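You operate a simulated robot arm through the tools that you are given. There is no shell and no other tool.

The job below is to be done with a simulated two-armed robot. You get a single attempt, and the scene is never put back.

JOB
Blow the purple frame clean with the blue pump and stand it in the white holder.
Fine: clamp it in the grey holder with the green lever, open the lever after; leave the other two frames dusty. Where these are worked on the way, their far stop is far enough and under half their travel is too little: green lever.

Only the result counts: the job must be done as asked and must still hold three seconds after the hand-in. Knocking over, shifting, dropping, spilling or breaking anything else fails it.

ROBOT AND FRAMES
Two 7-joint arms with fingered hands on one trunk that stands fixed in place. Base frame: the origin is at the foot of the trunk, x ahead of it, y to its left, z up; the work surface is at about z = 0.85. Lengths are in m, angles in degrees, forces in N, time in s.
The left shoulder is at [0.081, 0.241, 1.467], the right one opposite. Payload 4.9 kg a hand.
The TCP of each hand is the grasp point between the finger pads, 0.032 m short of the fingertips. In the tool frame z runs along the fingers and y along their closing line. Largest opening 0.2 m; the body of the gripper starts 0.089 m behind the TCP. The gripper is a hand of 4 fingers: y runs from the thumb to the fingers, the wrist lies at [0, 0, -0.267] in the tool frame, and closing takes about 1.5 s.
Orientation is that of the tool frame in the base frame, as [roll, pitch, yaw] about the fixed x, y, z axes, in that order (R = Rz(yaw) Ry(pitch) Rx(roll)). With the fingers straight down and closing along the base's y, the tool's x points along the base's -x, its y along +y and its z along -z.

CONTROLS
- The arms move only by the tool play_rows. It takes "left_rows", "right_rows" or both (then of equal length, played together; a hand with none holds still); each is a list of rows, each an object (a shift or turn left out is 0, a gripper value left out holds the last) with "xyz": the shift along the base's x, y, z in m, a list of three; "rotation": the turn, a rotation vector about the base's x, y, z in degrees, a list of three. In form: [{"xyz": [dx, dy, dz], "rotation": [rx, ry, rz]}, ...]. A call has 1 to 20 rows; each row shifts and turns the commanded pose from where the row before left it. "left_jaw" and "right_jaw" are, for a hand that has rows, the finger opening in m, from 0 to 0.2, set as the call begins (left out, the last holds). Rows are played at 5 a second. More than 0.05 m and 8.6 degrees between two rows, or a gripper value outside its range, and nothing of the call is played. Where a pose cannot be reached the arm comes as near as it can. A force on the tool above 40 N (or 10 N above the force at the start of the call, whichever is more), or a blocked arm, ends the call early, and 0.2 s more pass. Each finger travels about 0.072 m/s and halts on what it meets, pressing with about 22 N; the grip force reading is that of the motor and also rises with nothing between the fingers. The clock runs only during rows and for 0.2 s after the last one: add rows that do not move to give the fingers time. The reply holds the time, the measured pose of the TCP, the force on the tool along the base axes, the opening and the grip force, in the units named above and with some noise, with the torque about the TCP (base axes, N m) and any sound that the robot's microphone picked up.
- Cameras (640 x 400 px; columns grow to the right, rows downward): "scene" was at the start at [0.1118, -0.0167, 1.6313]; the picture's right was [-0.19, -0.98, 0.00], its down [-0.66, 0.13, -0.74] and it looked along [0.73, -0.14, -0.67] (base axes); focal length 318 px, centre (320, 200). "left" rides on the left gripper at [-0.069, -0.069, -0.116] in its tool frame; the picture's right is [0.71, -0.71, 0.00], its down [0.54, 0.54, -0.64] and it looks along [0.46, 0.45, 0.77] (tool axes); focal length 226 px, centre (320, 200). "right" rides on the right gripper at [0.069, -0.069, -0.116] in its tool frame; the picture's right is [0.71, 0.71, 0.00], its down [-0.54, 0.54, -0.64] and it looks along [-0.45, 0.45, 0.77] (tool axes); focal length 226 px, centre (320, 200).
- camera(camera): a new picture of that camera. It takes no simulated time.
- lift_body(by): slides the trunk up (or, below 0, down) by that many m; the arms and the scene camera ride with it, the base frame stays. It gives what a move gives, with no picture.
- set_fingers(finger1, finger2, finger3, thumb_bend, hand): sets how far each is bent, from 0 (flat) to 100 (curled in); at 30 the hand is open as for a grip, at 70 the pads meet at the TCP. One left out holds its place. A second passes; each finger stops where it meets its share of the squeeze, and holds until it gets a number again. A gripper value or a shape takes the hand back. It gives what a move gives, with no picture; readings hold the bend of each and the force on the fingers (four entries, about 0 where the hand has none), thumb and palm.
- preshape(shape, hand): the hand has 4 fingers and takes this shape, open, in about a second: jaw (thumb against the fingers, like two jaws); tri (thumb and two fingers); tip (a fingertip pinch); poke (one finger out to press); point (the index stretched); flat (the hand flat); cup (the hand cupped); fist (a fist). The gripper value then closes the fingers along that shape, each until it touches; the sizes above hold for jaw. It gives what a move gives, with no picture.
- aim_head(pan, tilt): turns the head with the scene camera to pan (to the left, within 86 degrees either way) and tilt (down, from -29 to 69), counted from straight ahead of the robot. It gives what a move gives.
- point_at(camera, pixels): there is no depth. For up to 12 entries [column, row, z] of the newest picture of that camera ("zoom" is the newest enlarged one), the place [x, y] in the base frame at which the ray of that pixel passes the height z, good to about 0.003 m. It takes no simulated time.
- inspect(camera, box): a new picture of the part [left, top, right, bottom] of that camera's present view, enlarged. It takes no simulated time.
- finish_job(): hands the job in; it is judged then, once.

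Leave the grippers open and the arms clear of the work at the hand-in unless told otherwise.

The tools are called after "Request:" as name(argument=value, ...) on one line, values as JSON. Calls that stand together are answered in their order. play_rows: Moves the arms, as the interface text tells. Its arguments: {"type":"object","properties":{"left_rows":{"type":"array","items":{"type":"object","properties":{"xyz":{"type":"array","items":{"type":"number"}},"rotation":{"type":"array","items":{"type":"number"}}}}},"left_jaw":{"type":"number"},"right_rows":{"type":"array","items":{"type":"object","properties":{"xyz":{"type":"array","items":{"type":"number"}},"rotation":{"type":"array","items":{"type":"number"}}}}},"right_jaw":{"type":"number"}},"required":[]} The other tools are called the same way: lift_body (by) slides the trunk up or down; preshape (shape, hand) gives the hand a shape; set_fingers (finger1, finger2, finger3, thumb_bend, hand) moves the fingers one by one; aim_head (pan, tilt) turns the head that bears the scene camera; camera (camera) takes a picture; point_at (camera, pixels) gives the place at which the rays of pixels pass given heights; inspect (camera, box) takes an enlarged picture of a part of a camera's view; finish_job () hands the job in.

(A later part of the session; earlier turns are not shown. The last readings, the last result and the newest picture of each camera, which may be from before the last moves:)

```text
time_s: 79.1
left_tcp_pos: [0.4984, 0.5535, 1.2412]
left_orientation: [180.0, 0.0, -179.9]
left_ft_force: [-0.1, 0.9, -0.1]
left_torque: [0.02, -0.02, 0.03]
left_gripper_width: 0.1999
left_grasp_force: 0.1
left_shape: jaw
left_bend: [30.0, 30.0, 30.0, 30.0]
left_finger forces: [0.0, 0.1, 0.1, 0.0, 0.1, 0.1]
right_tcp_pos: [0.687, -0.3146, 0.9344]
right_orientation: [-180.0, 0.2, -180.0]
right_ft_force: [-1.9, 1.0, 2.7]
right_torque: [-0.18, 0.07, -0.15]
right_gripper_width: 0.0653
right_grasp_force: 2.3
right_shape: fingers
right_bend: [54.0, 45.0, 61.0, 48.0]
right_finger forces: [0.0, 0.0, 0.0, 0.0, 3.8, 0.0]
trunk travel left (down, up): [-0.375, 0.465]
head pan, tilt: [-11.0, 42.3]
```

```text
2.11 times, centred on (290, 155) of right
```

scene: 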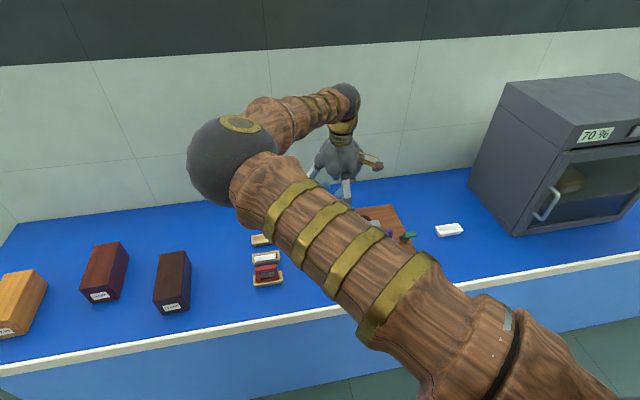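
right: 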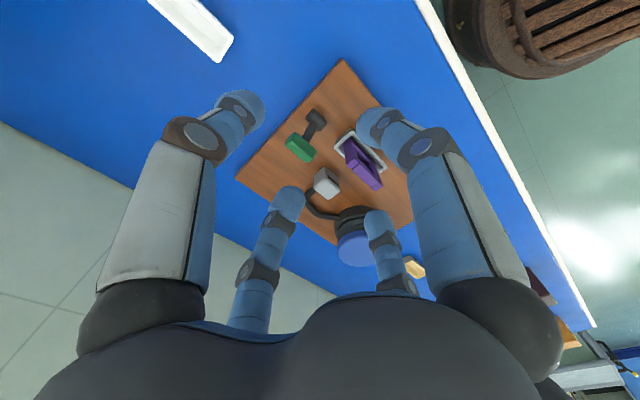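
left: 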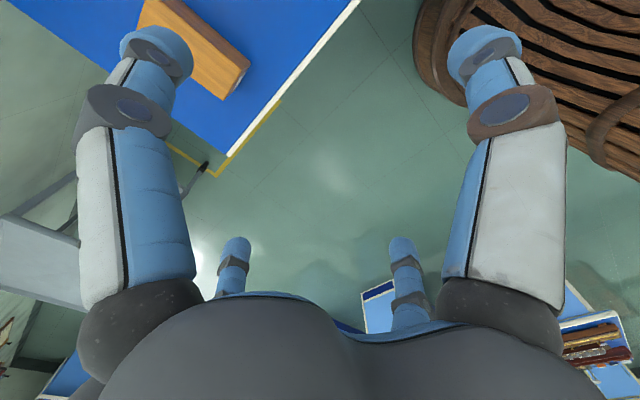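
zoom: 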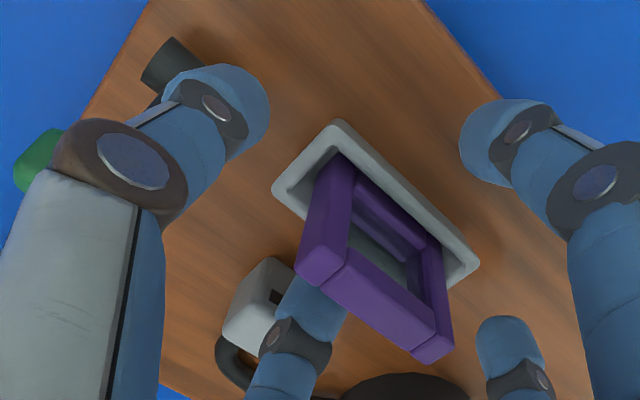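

The frame is back at nearly the same place, unharmed. The first pick worked well with the coupled "jaw" closing, so I'll lower by 3 mm and close that way.

Request:
play_rows(right_rows=[{"xyz": [0, 0.0005, -0.003]}, {"xyz": [0, 0, 0]}])

Request:
play_rows(right_rows=[{"xyz": [0, 0, 0]}, {"xyz": [0, 0, 0]}, {"xyz": [0, 0, 0]}, {"xyz": [0, 0, 0]}, {"xyz": [0, 0, 0]}, {"xyz": [0, 0, 0]}], right_jaw=0.0)

Request:
inspect(camera="right", box=[180, 60, 400, 250])

```text
time_s: 79.7
left_tcp_pos: [0.4968, 0.5538, 1.2412]
left_orientation: [180.0, 0.0, -180.0]
left_ft_force: [0.3, 0.3, -0.1]
left_torque: [0.02, 0.01, 0.05]
left_gripper_width: 0.1998
left_grasp_force: 0.1
left_shape: jaw
left_bend: [30.0, 30.0, 30.0, 30.0]
left_finger forces: [0.0, 0.1, 0.0, 0.0, 0.0, 0.0]
right_tcp_pos: [0.6845, -0.3152, 0.9313]
right_orientation: [-180.0, 0.2, 180.0]
right_ft_force: [-6.2, 0.8, 9.5]
right_torque: [-0.66, 0.23, -0.43]
right_gripper_width: 0.0657
right_grasp_force: 5.3
right_shape: fingers
right_bend: [54.0, 45.0, 61.0, 48.0]
right_finger forces: [0.1, 0.0, 0.0, 0.0, 11.2, 0.0]
trunk travel left (down, up): [-0.375, 0.465]
head pan, tilt: [-11.0, 42.3]
```

```text
time_s: 80.2
left_tcp_pos: [0.4948, 0.5534, 1.2419]
left_orientation: [179.9, -0.1, -179.7]
left_ft_force: [0.1, 0.9, 0.5]
left_torque: [0.0, 0.05, -0.03]
left_gripper_width: 0.1998
left_grasp_force: 0.0
left_shape: jaw
left_bend: [30.0, 30.0, 30.0, 30.0]
left_finger forces: [0.0, 0.0, 0.0, 0.0, 0.0, 0.0]
right_tcp_pos: [0.6864, -0.325, 0.9344]
right_orientation: [-179.0, 0.3, 179.8]
right_ft_force: [-5.4, -29.3, 5.5]
right_torque: [-1.18, 0.26, -0.13]
right_gripper_width: 0.0001
right_grasp_force: 0.0
right_shape: poke
right_bend: [100.0, 100.0, 100.0, 78.0]
right_finger forces: [0.0, 11.3, 0.1, 0.0, 47.5, 0.0]
trunk travel left (down, up): [-0.375, 0.465]
head pan, tilt: [-11.0, 42.3]
stopped in row 2 (right hand): the force on the tool passed its limit at 41 N (the readings are from after the stop); the commanded pose is now the measured one
```

```text
2.11 times, centred on (290, 155) of right
```

zoom: 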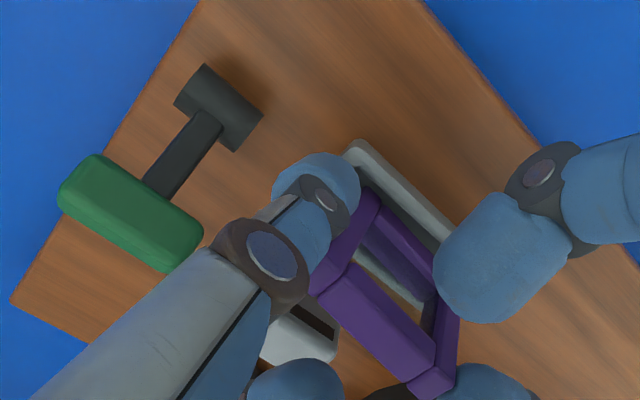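

My mistake: the gripper value reused the "poke" shape, and the thumb pushed the frame's end. I'll open only the thumb, then look.

Request:
set_fingers(hand="right", thumb_bend=52)

Request:
inspect(camera="right", box=[180, 60, 400, 250])

```text
time_s: 81.2
left_tcp_pos: [0.4969, 0.5545, 1.2394]
left_orientation: [-179.9, 0.0, -179.9]
left_ft_force: [0.2, 0.7, -0.2]
left_torque: [-0.01, 0.01, 0.0]
left_gripper_width: 0.1999
left_grasp_force: 0.3
left_shape: jaw
left_bend: [30.0, 30.0, 30.0, 30.0]
left_finger forces: [0.0, 0.1, 0.1, 0.0, 0.0, 0.1]
right_tcp_pos: [0.6885, -0.3177, 0.9332]
right_orientation: [-179.6, 0.2, 180.0]
right_ft_force: [0.3, -0.1, -0.1]
right_torque: [0.0, -0.01, 0.0]
right_gripper_width: 0.0707
right_grasp_force: 0.1
right_shape: fingers
right_bend: [100.0, 100.0, 100.0, 52.0]
right_finger forces: [0.0, 0.0, 0.0, 0.1, 0.0, 0.1]
trunk travel left (down, up): [-0.375, 0.465]
head pan, tilt: [-11.0, 42.3]
```

```text
2.11 times, centred on (290, 155) of right
```

zoom: 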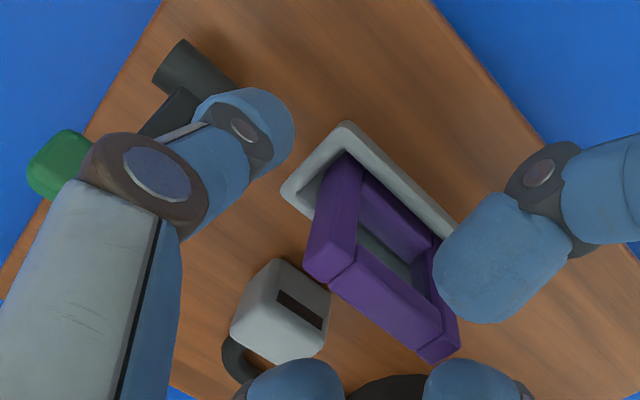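

The frame settled back and stands fine with no force. I'll rise straight up, set the "jaw" shape so later gripper values use it, then reset the fingers.

Request:
play_rows(right_rows=[{"xyz": [0, 0, 0.01]}, {"xyz": [0, 0, 0.03]}, {"xyz": [0, 0, 0.045]}, {"xyz": [0, 0, 0.045]}, {"xyz": [0, 0, 0.02]}, {"xyz": [0, 0, 0]}])

Request:
preshape(hand="right", shape="jaw")

Request:
set_fingers(hand="right", finger1=52, finger2=46, finger3=61, thumb_bend=48)

Request:
camera(camera="right")

```text
time_s: 82.6
left_tcp_pos: [0.498, 0.5537, 1.2414]
left_orientation: [-180.0, 0.0, -179.8]
left_ft_force: [0.4, -0.4, 0.0]
left_torque: [-0.03, 0.01, -0.03]
left_gripper_width: 0.1998
left_grasp_force: 0.1
left_shape: jaw
left_bend: [30.0, 30.0, 30.0, 30.0]
left_finger forces: [0.1, 0.0, 0.0, 0.1, 0.1, 0.0]
right_tcp_pos: [0.6883, -0.3204, 1.0831]
right_orientation: [-179.5, 0.3, 180.0]
right_ft_force: [-0.1, 0.6, 0.2]
right_torque: [-0.02, -0.01, -0.01]
right_gripper_width: 0.0708
right_grasp_force: 0.1
right_shape: fingers
right_bend: [100.0, 100.0, 100.0, 52.0]
right_finger forces: [0.0, 0.0, 0.0, 0.1, 0.0, 0.0]
trunk travel left (down, up): [-0.375, 0.465]
head pan, tilt: [-11.0, 42.3]
```

```text
time_s: 83.5
left_tcp_pos: [0.4966, 0.5549, 1.241]
left_orientation: [-179.9, 0.0, -179.8]
left_ft_force: [0.6, 0.0, -0.2]
left_torque: [0.0, 0.05, -0.02]
left_gripper_width: 0.2
left_grasp_force: 0.0
left_shape: jaw
left_bend: [30.0, 30.0, 30.0, 30.0]
left_finger forces: [0.1, 0.0, 0.1, 0.0, 0.0, 0.0]
right_tcp_pos: [0.6878, -0.3198, 1.0829]
right_orientation: [-179.5, 0.3, 179.9]
right_ft_force: [0.2, -0.4, 0.0]
right_torque: [0.03, 0.0, 0.0]
right_gripper_width: 0.1996
right_grasp_force: 0.1
right_shape: jaw
right_bend: [30.0, 30.0, 30.0, 30.0]
right_finger forces: [0.0, 0.1, 0.0, 0.0, 0.0, 0.0]
trunk travel left (down, up): [-0.375, 0.465]
head pan, tilt: [-11.0, 42.3]
```

```text
time_s: 84.5
left_tcp_pos: [0.4971, 0.5547, 1.2397]
left_orientation: [-179.9, 0.0, -179.8]
left_ft_force: [0.7, 0.1, 0.4]
left_torque: [0.04, -0.02, 0.0]
left_gripper_width: 0.1999
left_grasp_force: 0.0
left_shape: jaw
left_bend: [30.0, 30.0, 30.0, 30.0]
left_finger forces: [0.0, 0.1, 0.1, 0.0, 0.0, 0.0]
right_tcp_pos: [0.6897, -0.3194, 1.0831]
right_orientation: [-179.5, 0.3, -180.0]
right_ft_force: [0.5, 0.2, 0.0]
right_torque: [0.03, 0.01, 0.02]
right_gripper_width: 0.0701
right_grasp_force: 0.1
right_shape: fingers
right_bend: [52.0, 46.0, 61.0, 48.0]
right_finger forces: [0.0, 0.0, 0.0, 0.1, 0.0, 0.1]
trunk travel left (down, up): [-0.375, 0.465]
head pan, tilt: [-11.0, 42.3]
```

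```text
taken
```

right: 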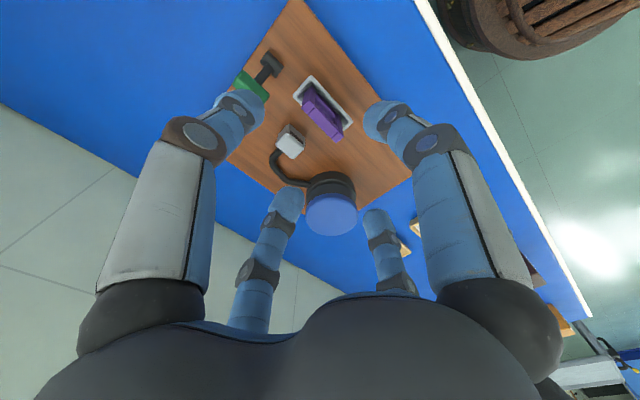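

The frame is upright and the lever is open. I'll measure the frame's top again from here.

Request:
inspect(camera="right", box=[265, 50, 375, 150])

```text
4.00 times, centred on (320, 100) of right
```

zoom: 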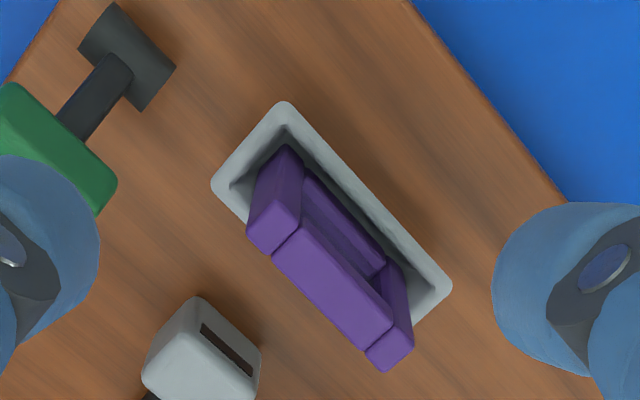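

I'll convert the top corners.

Request:
point_at(camera="zoom", pixels=[[247, 240, 0.94], [277, 197, 0.94], [385, 370, 0.94], [413, 348, 0.94], [330.5, 289, 0.94], [283, 101, 0.89], [212, 185, 0.89], [452, 288, 0.89]])

```text
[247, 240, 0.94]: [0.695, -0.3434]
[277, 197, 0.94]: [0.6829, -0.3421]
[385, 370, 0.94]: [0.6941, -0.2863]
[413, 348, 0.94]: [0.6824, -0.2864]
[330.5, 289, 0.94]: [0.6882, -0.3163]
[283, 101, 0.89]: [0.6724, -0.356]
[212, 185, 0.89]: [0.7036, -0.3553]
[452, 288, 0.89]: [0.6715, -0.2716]
```

The frame is centred at (0.6885,-0.3146). I'll correct the hand's y by +5.5 mm and go down to z≈0.934.

Request:
play_rows(right_rows=[{"xyz": [-0.0005, 0.0055, -0.02], "rotation": [0.5, 0.3, 0]}, {"xyz": [0, 0, -0.04]}, {"xyz": [0, 0, -0.04]}, {"xyz": [0, 0, -0.02]}, {"xyz": [0, 0, -0.015]}, {"xyz": [0, 0, -0.014]}, {"xyz": [0, 0, 0]}])

Request:
inspect(camera="right", box=[180, 60, 400, 250])

```text
time_s: 86.1
left_tcp_pos: [0.4966, 0.5536, 1.2399]
left_orientation: [180.0, -0.1, -179.9]
left_ft_force: [0.2, 0.8, -0.2]
left_torque: [-0.02, -0.02, -0.01]
left_gripper_width: 0.1997
left_grasp_force: 0.0
left_shape: jaw
left_bend: [30.0, 30.0, 30.0, 30.0]
left_finger forces: [0.0, 0.0, 0.1, 0.1, 0.0, 0.0]
right_tcp_pos: [0.6874, -0.3141, 0.9343]
right_orientation: [180.0, 0.0, -180.0]
right_ft_force: [0.2, -0.1, 0.8]
right_torque: [-0.09, 0.0, -0.09]
right_gripper_width: 0.07
right_grasp_force: 0.9
right_shape: fingers
right_bend: [52.0, 46.0, 61.0, 48.0]
right_finger forces: [0.1, 0.0, 0.0, 0.0, 1.8, 0.0]
trunk travel left (down, up): [-0.375, 0.465]
head pan, tilt: [-11.0, 42.3]
```

```text
2.11 times, centred on (290, 155) of right
```

zoom: 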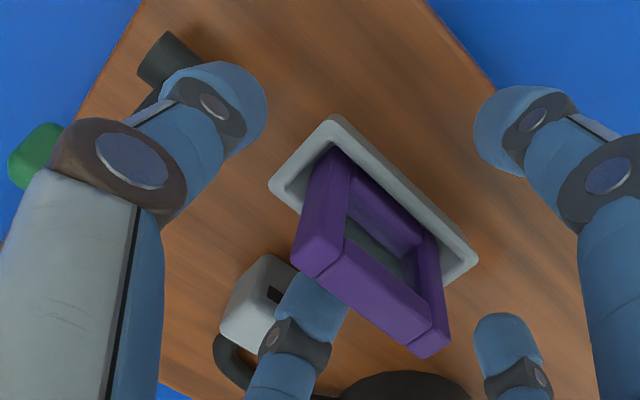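

All clear. I'll close in jaw mode with still rows.

Request:
play_rows(right_rows=[{"xyz": [0, 0, 0]}, {"xyz": [0, 0, 0]}, {"xyz": [0, 0, 0]}, {"xyz": [0, 0, 0]}, {"xyz": [0, 0, 0]}, {"xyz": [0, 0, 0]}, {"xyz": [0, 0, 0]}], right_jaw=0.0)

Request:
inspect(camera="right", box=[180, 60, 400, 250])

```text
time_s: 87.7
left_tcp_pos: [0.4948, 0.5582, 1.2409]
left_orientation: [-179.9, 0.0, -179.7]
left_ft_force: [-0.8, -0.4, 0.5]
left_torque: [0.03, -0.02, 0.01]
left_gripper_width: 0.1998
left_grasp_force: 0.1
left_shape: jaw
left_bend: [30.0, 30.0, 30.0, 30.0]
left_finger forces: [0.0, 0.0, 0.0, 0.0, 0.0, 0.0]
right_tcp_pos: [0.6885, -0.3098, 0.9362]
right_orientation: [-179.9, 0.2, -180.0]
right_ft_force: [5.7, 10.6, 19.5]
right_torque: [-0.09, -0.14, 0.09]
right_gripper_width: 0.0924
right_grasp_force: 22.2
right_shape: jaw
right_bend: [69.0, 55.0, 70.0, 35.0]
right_finger forces: [30.8, 17.6, 38.3, 0.1, 0.0, 0.0]
trunk travel left (down, up): [-0.375, 0.465]
head pan, tilt: [-11.0, 42.3]
```

```text
2.11 times, centred on (290, 155) of right
```

zoom: 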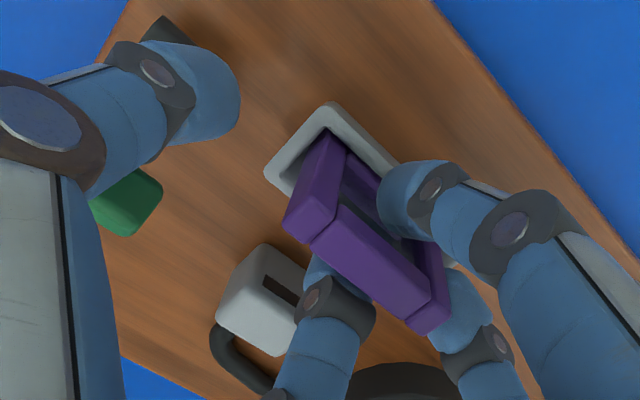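

The hand is too high for a good grip: the pads ride on the frame's upper edges (+19 N) and the thumb went outward. The frame evidently settled a few mm deeper. I'll open again and look.

Request:
set_fingers(hand="right", finger1=52, finger3=61, thumb_bend=49)

Request:
set_fingers(hand="right", finger2=46, thumb_bend=49)

Request:
inspect(camera="right", box=[180, 60, 400, 250])

```text
time_s: 88.7
left_tcp_pos: [0.4958, 0.5592, 1.2392]
left_orientation: [-179.8, 0.0, -179.7]
left_ft_force: [-0.6, -0.2, 0.0]
left_torque: [-0.02, 0.0, -0.03]
left_gripper_width: 0.1998
left_grasp_force: 0.0
left_shape: jaw
left_bend: [30.0, 30.0, 30.0, 30.0]
left_finger forces: [0.0, 0.1, 0.0, 0.1, 0.1, 0.1]
right_tcp_pos: [0.6874, -0.3106, 0.9365]
right_orientation: [-179.9, 0.1, -179.9]
right_ft_force: [0.9, 28.3, 14.2]
right_torque: [0.75, -0.04, 0.0]
right_gripper_width: 0.0673
right_grasp_force: 14.3
right_shape: fingers
right_bend: [52.0, 82.0, 61.0, 49.0]
right_finger forces: [0.1, 29.5, 0.1, 0.1, 0.1, 0.0]
trunk travel left (down, up): [-0.375, 0.465]
head pan, tilt: [-11.0, 42.3]
```

```text
time_s: 89.7
left_tcp_pos: [0.4963, 0.5541, 1.2425]
left_orientation: [180.0, 0.0, -179.8]
left_ft_force: [-0.3, 0.1, -0.1]
left_torque: [0.02, 0.01, -0.01]
left_gripper_width: 0.1995
left_grasp_force: 0.2
left_shape: jaw
left_bend: [30.0, 30.0, 30.0, 30.0]
left_finger forces: [0.1, 0.0, 0.0, 0.1, 0.0, 0.0]
right_tcp_pos: [0.6881, -0.3156, 0.9351]
right_orientation: [-179.9, -0.1, 179.9]
right_ft_force: [0.3, 0.0, 0.0]
right_torque: [0.03, 0.0, -0.01]
right_gripper_width: 0.067
right_grasp_force: 0.0
right_shape: fingers
right_bend: [52.0, 46.0, 61.0, 49.0]
right_finger forces: [0.0, 0.0, 0.0, 0.0, 0.1, 0.1]
trunk travel left (down, up): [-0.375, 0.465]
head pan, tilt: [-11.0, 42.3]
```

```text
2.11 times, centred on (290, 155) of right
```

zoom: 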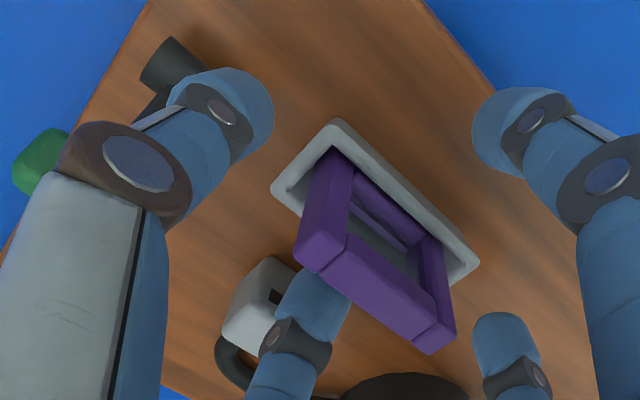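

Forces are all zero now with the thumb at 49, and the frame is upright. I'll lower in 2 mm steps while watching the forces.

Request:
play_rows(right_rows=[{"xyz": [0, 0.001, -0.002]}, {"xyz": [0, 0, -0.002]}, {"xyz": [0, 0, 0]}])

Request:
play_rows(right_rows=[{"xyz": [0, 0, -0.002]}, {"xyz": [0, 0, -0.001]}, {"xyz": [0, 0, 0]}])

```text
time_s: 90.5
left_tcp_pos: [0.4979, 0.5546, 1.2408]
left_orientation: [180.0, 0.0, -179.8]
left_ft_force: [-0.3, -1.1, 0.9]
left_torque: [0.03, -0.01, 0.01]
left_gripper_width: 0.1999
left_grasp_force: 0.0
left_shape: jaw
left_bend: [30.0, 30.0, 30.0, 30.0]
left_finger forces: [0.0, 0.1, 0.1, 0.1, 0.1, 0.1]
right_tcp_pos: [0.6874, -0.3114, 0.9304]
right_orientation: [180.0, 0.1, -179.9]
right_ft_force: [-0.5, -0.2, -0.1]
right_torque: [-0.03, 0.0, 0.01]
right_gripper_width: 0.0673
right_grasp_force: 0.2
right_shape: fingers
right_bend: [52.0, 46.0, 61.0, 49.0]
right_finger forces: [0.0, 0.1, 0.1, 0.1, 0.1, 0.0]
trunk travel left (down, up): [-0.375, 0.465]
head pan, tilt: [-11.0, 42.3]
```

```text
time_s: 91.3
left_tcp_pos: [0.4975, 0.5545, 1.241]
left_orientation: [-180.0, 0.0, -179.8]
left_ft_force: [0.0, 0.3, 0.6]
left_torque: [0.0, 0.02, 0.02]
left_gripper_width: 0.1999
left_grasp_force: 0.0
left_shape: jaw
left_bend: [30.0, 30.0, 30.0, 30.0]
left_finger forces: [0.0, 0.0, 0.0, 0.1, 0.0, 0.0]
right_tcp_pos: [0.6871, -0.3117, 0.9263]
right_orientation: [-180.0, 0.0, 179.9]
right_ft_force: [0.5, -0.1, 0.5]
right_torque: [-0.02, -0.01, 0.01]
right_gripper_width: 0.0672
right_grasp_force: 0.1
right_shape: fingers
right_bend: [52.0, 46.0, 61.0, 49.0]
right_finger forces: [0.0, 0.0, 0.1, 0.0, 0.1, 0.0]
trunk travel left (down, up): [-0.375, 0.465]
head pan, tilt: [-11.0, 42.3]
```

No contact at z=0.926. I'll close the two face fingers only and read the forces.

Request:
set_fingers(hand="right", finger1=80, finger3=80)

Request:
inspect(camera="right", box=[180, 60, 400, 250])

```text
time_s: 92.3
left_tcp_pos: [0.4966, 0.5544, 1.2405]
left_orientation: [-180.0, 0.0, -179.9]
left_ft_force: [-0.3, -0.3, 1.5]
left_torque: [0.0, -0.04, -0.01]
left_gripper_width: 0.2001
left_grasp_force: 0.1
left_shape: jaw
left_bend: [30.0, 30.0, 30.0, 30.0]
left_finger forces: [0.0, 0.0, 0.1, 0.0, 0.0, 0.0]
right_tcp_pos: [0.6891, -0.3125, 0.9278]
right_orientation: [179.9, 0.0, -180.0]
right_ft_force: [2.7, 0.3, 4.8]
right_torque: [-0.01, -0.15, 0.0]
right_gripper_width: 0.0513
right_grasp_force: 7.2
right_shape: fingers
right_bend: [64.0, 46.0, 65.0, 49.0]
right_finger forces: [5.9, 0.0, 9.3, 0.0, 0.0, 0.0]
trunk travel left (down, up): [-0.375, 0.465]
head pan, tilt: [-11.0, 42.3]
```

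```text
2.11 times, centred on (290, 155) of right
```

zoom: 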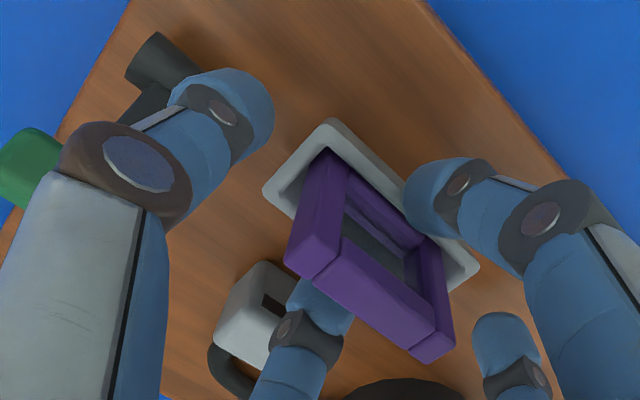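

The face fingers met the holder's rim (its walls are higher than the tray's), so I was too low for those. I'll reopen them, rise to z≈0.938 and grip with the fingertips: ends first, in balance, then the faces.

Request:
set_fingers(hand="right", finger1=52, finger3=61)

Request:
play_rows(right_rows=[{"xyz": [0, 0, 0.006]}, {"xyz": [0, -0.002, 0.006]}, {"xyz": [0, 0, 0]}])

Request:
set_fingers(hand="right", finger1=66, finger3=66)

Request:
inspect(camera="right", box=[180, 60, 400, 250])

```text
time_s: 93.3
left_tcp_pos: [0.4978, 0.5551, 1.2411]
left_orientation: [-179.9, 0.1, -179.8]
left_ft_force: [0.4, -1.2, 0.3]
left_torque: [-0.03, -0.03, -0.01]
left_gripper_width: 0.1999
left_grasp_force: 0.0
left_shape: jaw
left_bend: [30.0, 30.0, 30.0, 30.0]
left_finger forces: [0.0, 0.0, 0.0, 0.0, 0.0, 0.0]
right_tcp_pos: [0.6881, -0.3126, 0.9272]
right_orientation: [180.0, 0.0, -180.0]
right_ft_force: [-0.1, 0.1, 0.5]
right_torque: [0.01, -0.01, -0.01]
right_gripper_width: 0.0673
right_grasp_force: 0.1
right_shape: fingers
right_bend: [52.0, 46.0, 61.0, 49.0]
right_finger forces: [0.0, 0.0, 0.1, 0.0, 0.1, 0.1]
trunk travel left (down, up): [-0.375, 0.465]
head pan, tilt: [-11.0, 42.3]
```

```text
time_s: 94.1
left_tcp_pos: [0.497, 0.5535, 1.241]
left_orientation: [-180.0, 0.0, -179.7]
left_ft_force: [-0.5, 0.3, -0.8]
left_torque: [0.03, 0.02, 0.0]
left_gripper_width: 0.1998
left_grasp_force: 0.0
left_shape: jaw
left_bend: [30.0, 30.0, 30.0, 30.0]
left_finger forces: [0.1, 0.0, 0.1, 0.0, 0.0, 0.0]
right_tcp_pos: [0.6882, -0.3144, 0.9379]
right_orientation: [-180.0, 0.0, 180.0]
right_ft_force: [0.1, -0.4, 0.1]
right_torque: [-0.01, 0.0, -0.04]
right_gripper_width: 0.0673
right_grasp_force: 0.0
right_shape: fingers
right_bend: [52.0, 46.0, 61.0, 49.0]
right_finger forces: [0.1, 0.0, 0.0, 0.0, 0.1, 0.1]
trunk travel left (down, up): [-0.375, 0.465]
head pan, tilt: [-11.0, 42.3]
```

```text
time_s: 95.1
left_tcp_pos: [0.4979, 0.5537, 1.241]
left_orientation: [180.0, 0.1, -179.8]
left_ft_force: [-0.1, -0.2, 0.6]
left_torque: [-0.01, -0.03, 0.01]
left_gripper_width: 0.2001
left_grasp_force: 0.0
left_shape: jaw
left_bend: [30.0, 30.0, 30.0, 30.0]
left_finger forces: [0.1, 0.0, 0.0, 0.0, 0.0, 0.1]
right_tcp_pos: [0.6877, -0.3139, 0.9391]
right_orientation: [179.9, 0.0, -180.0]
right_ft_force: [0.3, 0.2, -0.1]
right_torque: [0.01, -0.02, 0.04]
right_gripper_width: 0.0502
right_grasp_force: 0.1
right_shape: fingers
right_bend: [66.0, 46.0, 66.0, 49.0]
right_finger forces: [0.0, 0.0, 0.1, 0.0, 0.0, 0.0]
trunk travel left (down, up): [-0.375, 0.465]
head pan, tilt: [-11.0, 42.3]
```

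```text
2.11 times, centred on (290, 155) of right
```

zoom: 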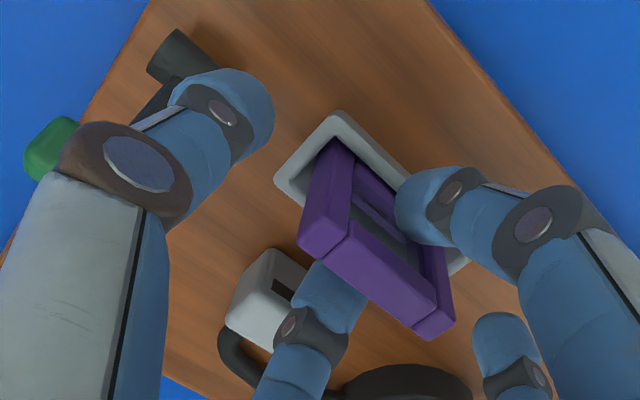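

There is no rim contact at this height. I'll close the face fingers fully.

Request:
set_fingers(hand="right", finger1=82, finger3=82)

Request:
inspect(camera="right", box=[180, 60, 400, 250])

```text
time_s: 96.1
left_tcp_pos: [0.4971, 0.5547, 1.2413]
left_orientation: [180.0, 0.1, -179.8]
left_ft_force: [0.3, -0.3, -0.3]
left_torque: [0.0, -0.03, 0.02]
left_gripper_width: 0.1999
left_grasp_force: 0.1
left_shape: jaw
left_bend: [30.0, 30.0, 30.0, 30.0]
left_finger forces: [0.1, 0.0, 0.0, 0.0, 0.0, 0.1]
right_tcp_pos: [0.6881, -0.3143, 0.9388]
right_orientation: [179.9, 0.0, -180.0]
right_ft_force: [0.1, 0.5, -0.4]
right_torque: [0.0, -0.02, 0.01]
right_gripper_width: 0.0492
right_grasp_force: 7.6
right_shape: fingers
right_bend: [68.0, 46.0, 68.0, 49.0]
right_finger forces: [7.2, 0.1, 7.1, 0.1, 0.0, 0.0]
trunk travel left (down, up): [-0.375, 0.465]
head pan, tilt: [-11.0, 42.3]
```

```text
2.11 times, centred on (290, 155) of right
```

zoom: 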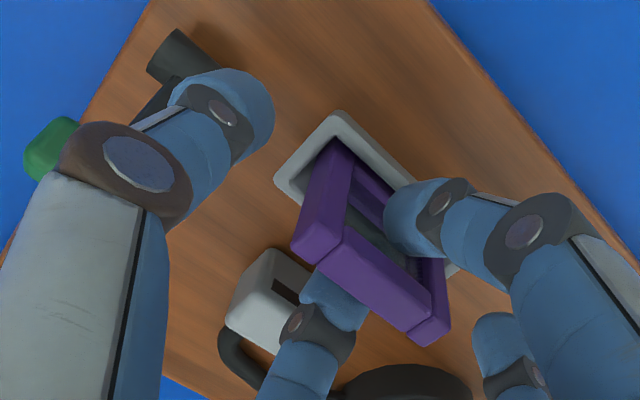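

A clean balanced pinch: 7 N on each face and no net force. I'll close the end fingers gently, finger 2 first.

Request:
set_fingers(hand="right", finger2=51, thumb_bend=51)

Request:
set_fingers(hand="right", finger2=56, thumb_bend=56)

```text
time_s: 97.1
left_tcp_pos: [0.4965, 0.5543, 1.2413]
left_orientation: [180.0, 0.0, -179.8]
left_ft_force: [0.6, 0.0, -0.4]
left_torque: [0.01, 0.0, 0.0]
left_gripper_width: 0.1996
left_grasp_force: 0.1
left_shape: jaw
left_bend: [30.0, 30.0, 30.0, 30.0]
left_finger forces: [0.1, 0.0, 0.0, 0.0, 0.0, 0.1]
right_tcp_pos: [0.6878, -0.3153, 0.9396]
right_orientation: [-179.9, 0.0, -179.9]
right_ft_force: [0.2, -0.3, 0.7]
right_torque: [0.0, 0.01, 0.03]
right_gripper_width: 0.0444
right_grasp_force: 7.3
right_shape: fingers
right_bend: [68.0, 51.0, 68.0, 51.0]
right_finger forces: [7.3, 0.1, 7.2, 0.0, 0.0, 0.1]
trunk travel left (down, up): [-0.375, 0.465]
head pan, tilt: [-11.0, 42.3]
```

```text
time_s: 98.1
left_tcp_pos: [0.4966, 0.5541, 1.2414]
left_orientation: [179.9, 0.0, -179.9]
left_ft_force: [0.4, 0.3, 0.0]
left_torque: [-0.02, -0.03, -0.04]
left_gripper_width: 0.1998
left_grasp_force: 0.0
left_shape: jaw
left_bend: [30.0, 30.0, 30.0, 30.0]
left_finger forces: [0.0, 0.0, 0.0, 0.1, 0.0, 0.0]
right_tcp_pos: [0.6882, -0.3135, 0.9397]
right_orientation: [180.0, 0.0, 180.0]
right_ft_force: [0.2, 0.2, -0.2]
right_torque: [-0.02, 0.0, -0.02]
right_gripper_width: 0.0323
right_grasp_force: 7.1
right_shape: fingers
right_bend: [68.0, 56.0, 68.0, 56.0]
right_finger forces: [7.3, 0.0, 7.2, 0.0, 0.0, 0.0]
trunk travel left (down, up): [-0.375, 0.465]
head pan, tilt: [-11.0, 42.3]
```

There's no end contact yet at 56, so I'll go a bit further.

Request:
set_fingers(hand="right", finger2=61, thumb_bend=61)

Request:
inspect(camera="right", box=[180, 60, 400, 250])

```text
time_s: 99.1
left_tcp_pos: [0.4974, 0.5538, 1.2412]
left_orientation: [180.0, 0.0, -179.8]
left_ft_force: [0.1, 0.1, -0.8]
left_torque: [0.02, 0.01, 0.01]
left_gripper_width: 0.2
left_grasp_force: 0.0
left_shape: jaw
left_bend: [30.0, 30.0, 30.0, 30.0]
left_finger forces: [0.0, 0.0, 0.0, 0.0, 0.0, 0.0]
right_tcp_pos: [0.6879, -0.3146, 0.939]
right_orientation: [-180.0, 0.0, -179.9]
right_ft_force: [-0.8, -0.3, 0.1]
right_torque: [-0.03, 0.01, 0.01]
right_gripper_width: 0.0278
right_grasp_force: 11.3
right_shape: fingers
right_bend: [68.0, 59.0, 68.0, 59.0]
right_finger forces: [7.3, 2.8, 7.2, 0.0, 4.9, 0.0]
trunk travel left (down, up): [-0.375, 0.465]
head pan, tilt: [-11.0, 42.3]
```

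```text
2.11 times, centred on (290, 155) of right
```

zoom: 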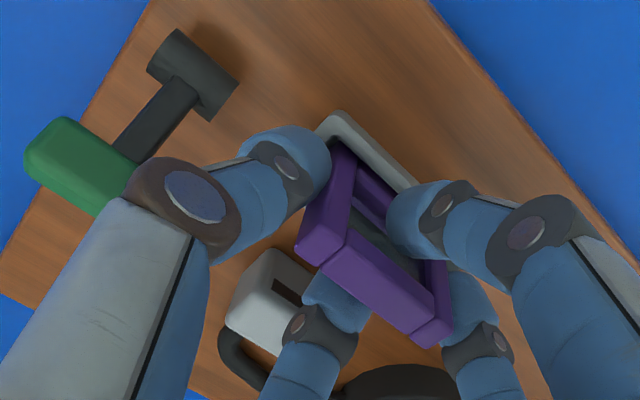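

All four fingers now hold the frame lightly, with zero net force. I'll lift slowly and check.

Request:
play_rows(right_rows=[{"xyz": [0, 0, 0.004]}, {"xyz": [0, 0, 0.006]}, {"xyz": [0, 0, 0.01]}, {"xyz": [0, 0, 0.01]}, {"xyz": [0, 0, 0]}])

Request:
inspect(camera="right", box=[180, 60, 400, 250])

```text
time_s: 100.3
left_tcp_pos: [0.4979, 0.5548, 1.2411]
left_orientation: [180.0, -0.1, -179.8]
left_ft_force: [1.3, -0.6, 0.6]
left_torque: [0.04, 0.03, 0.04]
left_gripper_width: 0.1999
left_grasp_force: 0.0
left_shape: jaw
left_bend: [30.0, 30.0, 30.0, 30.0]
left_finger forces: [0.2, 0.0, 0.0, 0.1, 0.1, 0.1]
right_tcp_pos: [0.6877, -0.3151, 0.9702]
right_orientation: [180.0, 0.1, 180.0]
right_ft_force: [-0.7, 0.1, -1.3]
right_torque: [0.0, -0.01, 0.01]
right_gripper_width: 0.0275
right_grasp_force: 10.9
right_shape: fingers
right_bend: [68.0, 59.0, 68.0, 59.0]
right_finger forces: [7.3, 2.9, 7.3, 0.0, 4.8, 0.1]
trunk travel left (down, up): [-0.375, 0.465]
head pan, tilt: [-11.0, 42.3]
```

```text
2.11 times, centred on (290, 155) of right
```

zoom: 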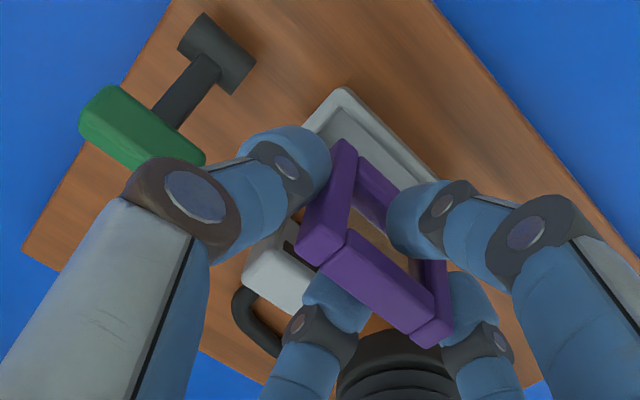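

The frame is lifted and held straight. Before carrying it to the white holder I'll check where the oven is.

Request:
play_rows(right_rows=[{"xyz": [0, 0, 0.03]}, {"xyz": [0, 0, 0.04]}, {"xyz": [0, 0, 0.03]}, {"xyz": [0, 0, 0]}])

Request:
camera(camera="scene")

Request:
point_at(camera="scene", pixels=[[518, 236, 0.85], [470, 172, 0.85], [449, 230, 0.87], [549, 200, 0.95]])

Request:
camera(camera="right")

```text
time_s: 101.3
left_tcp_pos: [0.4976, 0.5536, 1.2399]
left_orientation: [-180.0, 0.0, -179.8]
left_ft_force: [-0.1, 0.4, 0.6]
left_torque: [0.01, 0.03, 0.02]
left_gripper_width: 0.1999
left_grasp_force: 0.0
left_shape: jaw
left_bend: [30.0, 30.0, 30.0, 30.0]
left_finger forces: [0.1, 0.0, 0.0, 0.0, 0.0, 0.0]
right_tcp_pos: [0.6857, -0.3143, 1.0692]
right_orientation: [179.9, 0.0, 180.0]
right_ft_force: [-0.4, 0.2, -0.3]
right_torque: [-0.01, 0.01, -0.05]
right_gripper_width: 0.0278
right_grasp_force: 11.1
right_shape: fingers
right_bend: [68.0, 59.0, 68.0, 59.0]
right_finger forces: [7.2, 2.8, 7.2, 0.0, 4.9, 0.0]
trunk travel left (down, up): [-0.375, 0.465]
head pan, tilt: [-11.0, 42.3]
```

```text
taken
```

scene: 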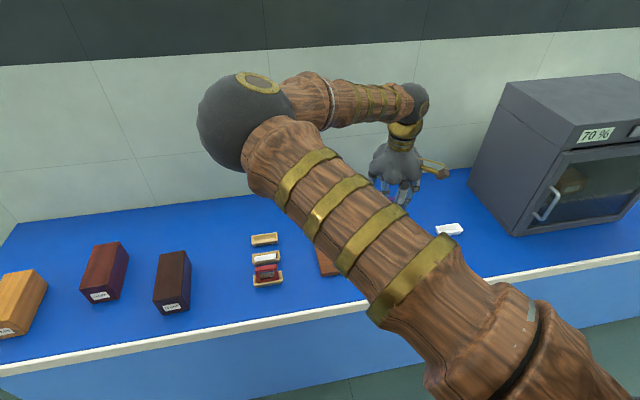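

```text
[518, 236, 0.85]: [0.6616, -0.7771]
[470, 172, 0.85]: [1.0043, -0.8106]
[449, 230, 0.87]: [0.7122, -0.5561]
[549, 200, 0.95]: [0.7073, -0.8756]
```

```text
taken
```

right: 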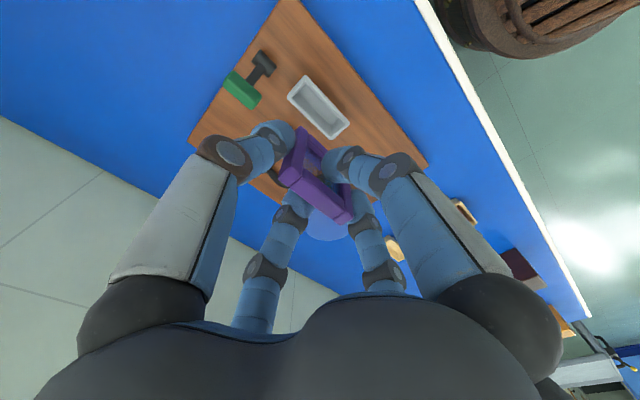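

The oven's left wall is at y≈-0.78, so there is room. I'll carry the frame over to above the white holder at about (0.712,-0.56).

Request:
play_rows(right_rows=[{"xyz": [0.004, -0.041, 0]}, {"xyz": [0.004, -0.041, 0]}, {"xyz": [0.004, -0.041, 0]}, {"xyz": [0.004, -0.041, 0]}, {"xyz": [0.004, -0.041, 0]}, {"xyz": [0.005, -0.041, 0]}, {"xyz": [0, 0, 0]}])

Request:
camera(camera="right")

Request:
inspect(camera="right", box=[240, 50, 380, 230])

```text
time_s: 102.9
left_tcp_pos: [0.4955, 0.5548, 1.2406]
left_orientation: [-179.9, 0.0, -179.8]
left_ft_force: [0.4, 0.4, 0.5]
left_torque: [0.0, 0.01, 0.01]
left_gripper_width: 0.1999
left_grasp_force: 0.1
left_shape: jaw
left_bend: [30.0, 30.0, 30.0, 30.0]
left_finger forces: [0.0, 0.1, 0.0, 0.0, 0.1, 0.1]
right_tcp_pos: [0.7108, -0.5611, 1.0701]
right_orientation: [180.0, 0.0, -180.0]
right_ft_force: [1.0, 0.1, -0.8]
right_torque: [-0.01, -0.03, 0.01]
right_gripper_width: 0.0277
right_grasp_force: 10.8
right_shape: fingers
right_bend: [68.0, 59.0, 68.0, 59.0]
right_finger forces: [7.1, 2.9, 7.0, 0.0, 4.9, 0.0]
trunk travel left (down, up): [-0.375, 0.465]
head pan, tilt: [-11.0, 42.3]
```

```text
taken
```

right: 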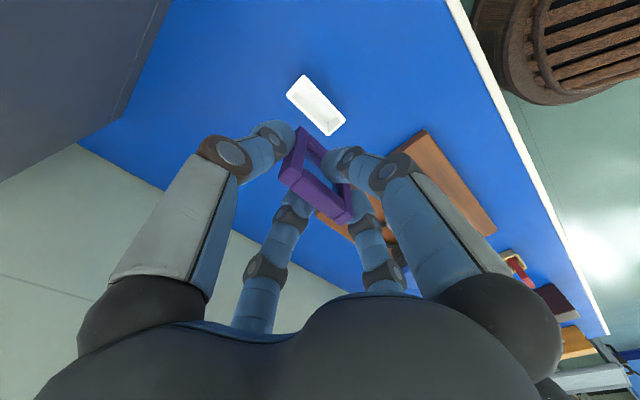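

```text
2.22 times, centred on (310, 140) of right
```

zoom: 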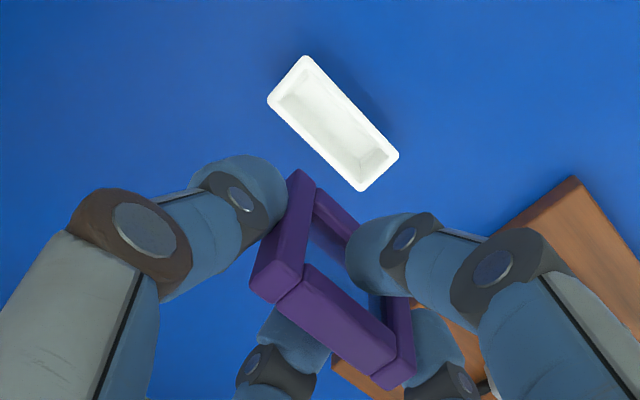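

I'll measure the white holder's rim corners and the frame's top corners in the hand.

Request:
point_at(camera="zoom", pixels=[[305, 56, 0.875], [268, 100, 0.875], [399, 155, 0.875], [361, 191, 0.875], [334, 124, 0.875], [250, 282, 1.07], [388, 390, 1.07], [414, 362, 1.07]])

```text
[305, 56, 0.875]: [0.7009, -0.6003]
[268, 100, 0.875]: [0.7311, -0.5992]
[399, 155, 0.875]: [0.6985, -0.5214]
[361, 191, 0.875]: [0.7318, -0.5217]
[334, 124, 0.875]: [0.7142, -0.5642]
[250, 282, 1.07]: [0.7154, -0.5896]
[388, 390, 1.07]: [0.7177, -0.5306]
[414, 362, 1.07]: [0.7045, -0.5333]
```

The white holder's centre is (0.7155,-0.5605) and the frame in hand is at (0.7105,-0.560). I'll shift +5 mm in x and go down to z≈0.96.

Request:
play_rows(right_rows=[{"xyz": [0.005, -0.0005, -0.03]}, {"xyz": [0, 0, -0.035]}, {"xyz": [0, 0, -0.03]}, {"xyz": [0, 0, -0.015]}, {"xyz": [0, 0, 0]}])

Request:
inspect(camera="right", box=[200, 60, 400, 250])

```text
time_s: 104.1
left_tcp_pos: [0.4959, 0.555, 1.2409]
left_orientation: [180.0, 0.0, -179.8]
left_ft_force: [0.4, 0.1, 0.4]
left_torque: [-0.01, -0.03, -0.03]
left_gripper_width: 0.2
left_grasp_force: 0.0
left_shape: jaw
left_bend: [30.0, 30.0, 30.0, 30.0]
left_finger forces: [0.0, 0.1, 0.0, 0.0, 0.0, 0.1]
right_tcp_pos: [0.7168, -0.5622, 0.9591]
right_orientation: [180.0, 0.0, 180.0]
right_ft_force: [0.1, 0.1, -0.8]
right_torque: [0.01, 0.02, 0.01]
right_gripper_width: 0.0278
right_grasp_force: 11.2
right_shape: fingers
right_bend: [68.0, 59.0, 68.0, 59.0]
right_finger forces: [7.0, 2.9, 7.1, 0.1, 4.9, 0.0]
trunk travel left (down, up): [-0.375, 0.465]
head pan, tilt: [-11.0, 42.3]
```

```text
2.11 times, centred on (300, 155) of right
```

zoom: 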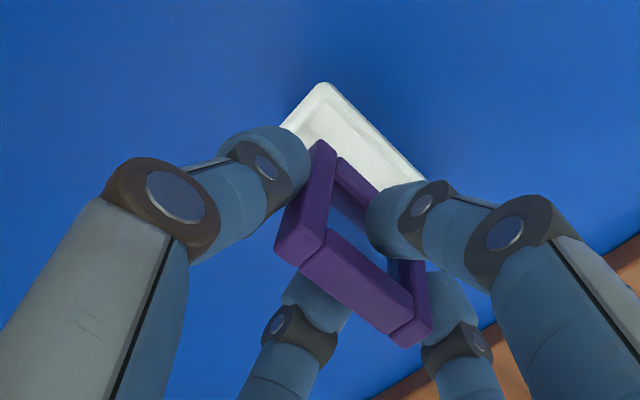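

The frame is right above the white holder. One more check of its alignment.

Request:
point_at(camera="zoom", pixels=[[275, 252, 0.957], [405, 346, 0.957], [432, 326, 0.957], [323, 83, 0.875], [425, 181, 0.875], [281, 127, 0.875]])

```text
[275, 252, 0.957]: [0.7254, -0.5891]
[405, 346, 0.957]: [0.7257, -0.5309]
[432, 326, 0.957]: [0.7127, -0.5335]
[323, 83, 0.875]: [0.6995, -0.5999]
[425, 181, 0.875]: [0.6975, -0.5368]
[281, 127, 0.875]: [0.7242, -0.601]
```

The estimates differ by 2-3 mm, so I'll shift -1.5 mm in x and lower to z≈0.936.

Request:
play_rows(right_rows=[{"xyz": [-0.0015, 0, -0.008]}, {"xyz": [0, 0, -0.008]}, {"xyz": [0, 0, -0.007]}, {"xyz": [0, 0, 0]}])

Request:
play_rows(right_rows=[{"xyz": [0, 0, -0.003]}, {"xyz": [0, 0, -0.002]}, {"xyz": [0, 0, 0]}])

Request:
inspect(camera="right", box=[200, 60, 400, 250])

```text
time_s: 105.1
left_tcp_pos: [0.4973, 0.5555, 1.2416]
left_orientation: [180.0, 0.0, -179.8]
left_ft_force: [-0.3, 0.4, 0.1]
left_torque: [-0.01, 0.02, -0.01]
left_gripper_width: 0.2
left_grasp_force: 0.1
left_shape: jaw
left_bend: [30.0, 30.0, 30.0, 30.0]
left_finger forces: [0.0, 0.0, 0.1, 0.0, 0.0, 0.1]
right_tcp_pos: [0.7166, -0.5614, 0.9372]
right_orientation: [180.0, -0.1, -180.0]
right_ft_force: [0.2, 0.7, -0.2]
right_torque: [-0.02, 0.02, 0.01]
right_gripper_width: 0.0277
right_grasp_force: 11.5
right_shape: fingers
right_bend: [68.0, 59.0, 68.0, 59.0]
right_finger forces: [6.9, 2.9, 7.1, 0.0, 4.9, 0.0]
trunk travel left (down, up): [-0.375, 0.465]
head pan, tilt: [-11.0, 42.3]
```

```text
time_s: 105.9
left_tcp_pos: [0.4976, 0.5534, 1.241]
left_orientation: [179.9, 0.0, -179.7]
left_ft_force: [0.2, -0.5, -0.3]
left_torque: [-0.02, 0.02, -0.01]
left_gripper_width: 0.2001
left_grasp_force: 0.1
left_shape: jaw
left_bend: [30.0, 30.0, 30.0, 30.0]
left_finger forces: [0.0, 0.0, 0.0, 0.1, 0.0, 0.1]
right_tcp_pos: [0.7152, -0.5613, 0.9306]
right_orientation: [180.0, 0.0, 180.0]
right_ft_force: [0.9, -0.9, -0.7]
right_torque: [0.02, -0.03, 0.04]
right_gripper_width: 0.0276
right_grasp_force: 11.1
right_shape: fingers
right_bend: [68.0, 59.0, 68.0, 59.0]
right_finger forces: [6.9, 2.9, 7.0, 0.1, 4.9, 0.0]
trunk travel left (down, up): [-0.375, 0.465]
head pan, tilt: [-11.0, 42.3]
```

```text
2.11 times, centred on (300, 155) of right
```

zoom: 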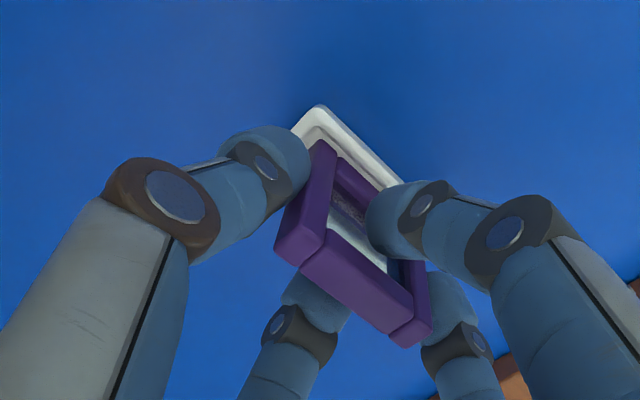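

It's going into the holder. I'll continue in 2 mm steps.

Request:
play_rows(right_rows=[{"xyz": [0, 0, -0.002]}, {"xyz": [0, 0, -0.002]}, {"xyz": [0, 0, 0]}])

Request:
play_rows(right_rows=[{"xyz": [0, 0, -0.002]}, {"xyz": [0, 0, 0]}])

Request:
play_rows(right_rows=[{"xyz": [0, 0, -0.002]}, {"xyz": [0, 0, 0]}])

```text
time_s: 106.7
left_tcp_pos: [0.4963, 0.5545, 1.2414]
left_orientation: [-180.0, 0.0, -179.8]
left_ft_force: [-0.4, 0.1, 0.2]
left_torque: [0.0, 0.0, -0.01]
left_gripper_width: 0.1998
left_grasp_force: 0.1
left_shape: jaw
left_bend: [30.0, 30.0, 30.0, 30.0]
left_finger forces: [0.0, 0.1, 0.1, 0.1, 0.0, 0.1]
right_tcp_pos: [0.7157, -0.5617, 0.9283]
right_orientation: [-179.9, 0.1, 180.0]
right_ft_force: [0.8, -0.5, 0.0]
right_torque: [-0.01, 0.0, 0.03]
right_gripper_width: 0.0278
right_grasp_force: 11.1
right_shape: fingers
right_bend: [68.0, 59.0, 68.0, 59.0]
right_finger forces: [6.9, 2.8, 7.1, 0.1, 5.0, 0.1]
trunk travel left (down, up): [-0.375, 0.465]
head pan, tilt: [-11.0, 42.3]
```

```text
time_s: 107.3
left_tcp_pos: [0.4976, 0.5547, 1.2409]
left_orientation: [-180.0, 0.0, -179.8]
left_ft_force: [0.1, 0.1, 0.2]
left_torque: [0.0, 0.0, 0.0]
left_gripper_width: 0.1999
left_grasp_force: 0.0
left_shape: jaw
left_bend: [30.0, 30.0, 30.0, 30.0]
left_finger forces: [0.1, 0.0, 0.0, 0.0, 0.0, 0.1]
right_tcp_pos: [0.7172, -0.5612, 0.9256]
right_orientation: [180.0, 0.0, -179.9]
right_ft_force: [-0.2, 1.0, -1.3]
right_torque: [0.02, -0.01, -0.01]
right_gripper_width: 0.0279
right_grasp_force: 10.9
right_shape: fingers
right_bend: [68.0, 59.0, 68.0, 59.0]
right_finger forces: [7.0, 2.9, 7.1, 0.1, 5.0, 0.0]
trunk travel left (down, up): [-0.375, 0.465]
head pan, tilt: [-11.0, 42.3]
```

```text
time_s: 107.9
left_tcp_pos: [0.4971, 0.5538, 1.2406]
left_orientation: [-180.0, 0.0, -179.9]
left_ft_force: [0.4, -0.5, 0.4]
left_torque: [0.0, 0.0, -0.03]
left_gripper_width: 0.1999
left_grasp_force: 0.0
left_shape: jaw
left_bend: [30.0, 30.0, 30.0, 30.0]
left_finger forces: [0.1, 0.0, 0.0, 0.0, 0.0, 0.0]
right_tcp_pos: [0.7156, -0.5608, 0.9234]
right_orientation: [-180.0, 0.0, -179.9]
right_ft_force: [-0.1, 0.1, -1.0]
right_torque: [0.01, 0.0, -0.01]
right_gripper_width: 0.0276
right_grasp_force: 10.7
right_shape: fingers
right_bend: [68.0, 59.0, 68.0, 59.0]
right_finger forces: [7.0, 2.9, 7.1, 0.0, 5.0, 0.0]
trunk travel left (down, up): [-0.375, 0.465]
head pan, tilt: [-11.0, 42.3]
```

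Still no contact at 0.923. I'll keep stepping down.

Request:
play_rows(right_rows=[{"xyz": [0, 0, -0.002]}, {"xyz": [0, 0, 0]}])

Request:
play_rows(right_rows=[{"xyz": [0, 0, -0.002]}, {"xyz": [0, 0, 0]}])

Request:
inspect(camera="right", box=[200, 60, 400, 250])

```text
time_s: 108.5
left_tcp_pos: [0.4964, 0.5549, 1.2404]
left_orientation: [180.0, 0.0, -179.8]
left_ft_force: [0.1, -0.5, -0.7]
left_torque: [0.0, -0.02, 0.0]
left_gripper_width: 0.1999
left_grasp_force: 0.0
left_shape: jaw
left_bend: [30.0, 30.0, 30.0, 30.0]
left_finger forces: [0.0, 0.0, 0.1, 0.1, 0.1, 0.0]
right_tcp_pos: [0.7158, -0.5619, 0.9221]
right_orientation: [-179.9, -0.1, -180.0]
right_ft_force: [0.0, 0.1, -1.3]
right_torque: [0.0, 0.03, 0.0]
right_gripper_width: 0.028
right_grasp_force: 10.9
right_shape: fingers
right_bend: [68.0, 59.0, 68.0, 59.0]
right_finger forces: [7.0, 3.0, 7.1, 0.0, 4.9, 0.0]
trunk travel left (down, up): [-0.375, 0.465]
head pan, tilt: [-11.0, 42.3]
```

```text
time_s: 109.1
left_tcp_pos: [0.4966, 0.5536, 1.2403]
left_orientation: [180.0, 0.0, -179.7]
left_ft_force: [-0.1, -0.2, 0.4]
left_torque: [-0.03, -0.01, 0.0]
left_gripper_width: 0.2
left_grasp_force: 0.0
left_shape: jaw
left_bend: [30.0, 30.0, 30.0, 30.0]
left_finger forces: [0.0, 0.0, 0.0, 0.0, 0.0, 0.0]
right_tcp_pos: [0.716, -0.5612, 0.9207]
right_orientation: [180.0, 0.1, -180.0]
right_ft_force: [1.1, 0.0, -0.9]
right_torque: [-0.01, -0.03, 0.02]
right_gripper_width: 0.028
right_grasp_force: 10.9
right_shape: fingers
right_bend: [68.0, 59.0, 68.0, 59.0]
right_finger forces: [7.0, 3.0, 7.1, 0.0, 4.9, 0.1]
trunk travel left (down, up): [-0.375, 0.465]
head pan, tilt: [-11.0, 42.3]
```

```text
2.11 times, centred on (300, 155) of right
```

zoom: 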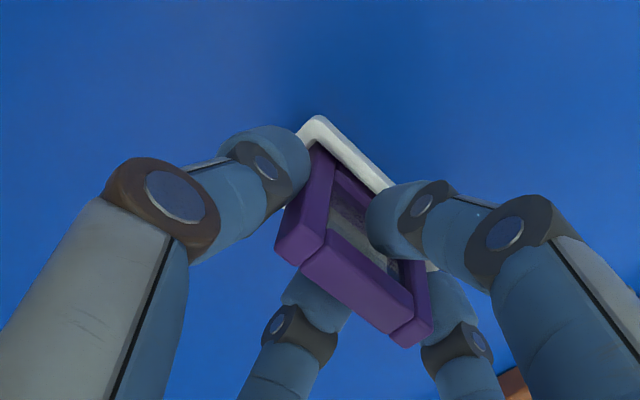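

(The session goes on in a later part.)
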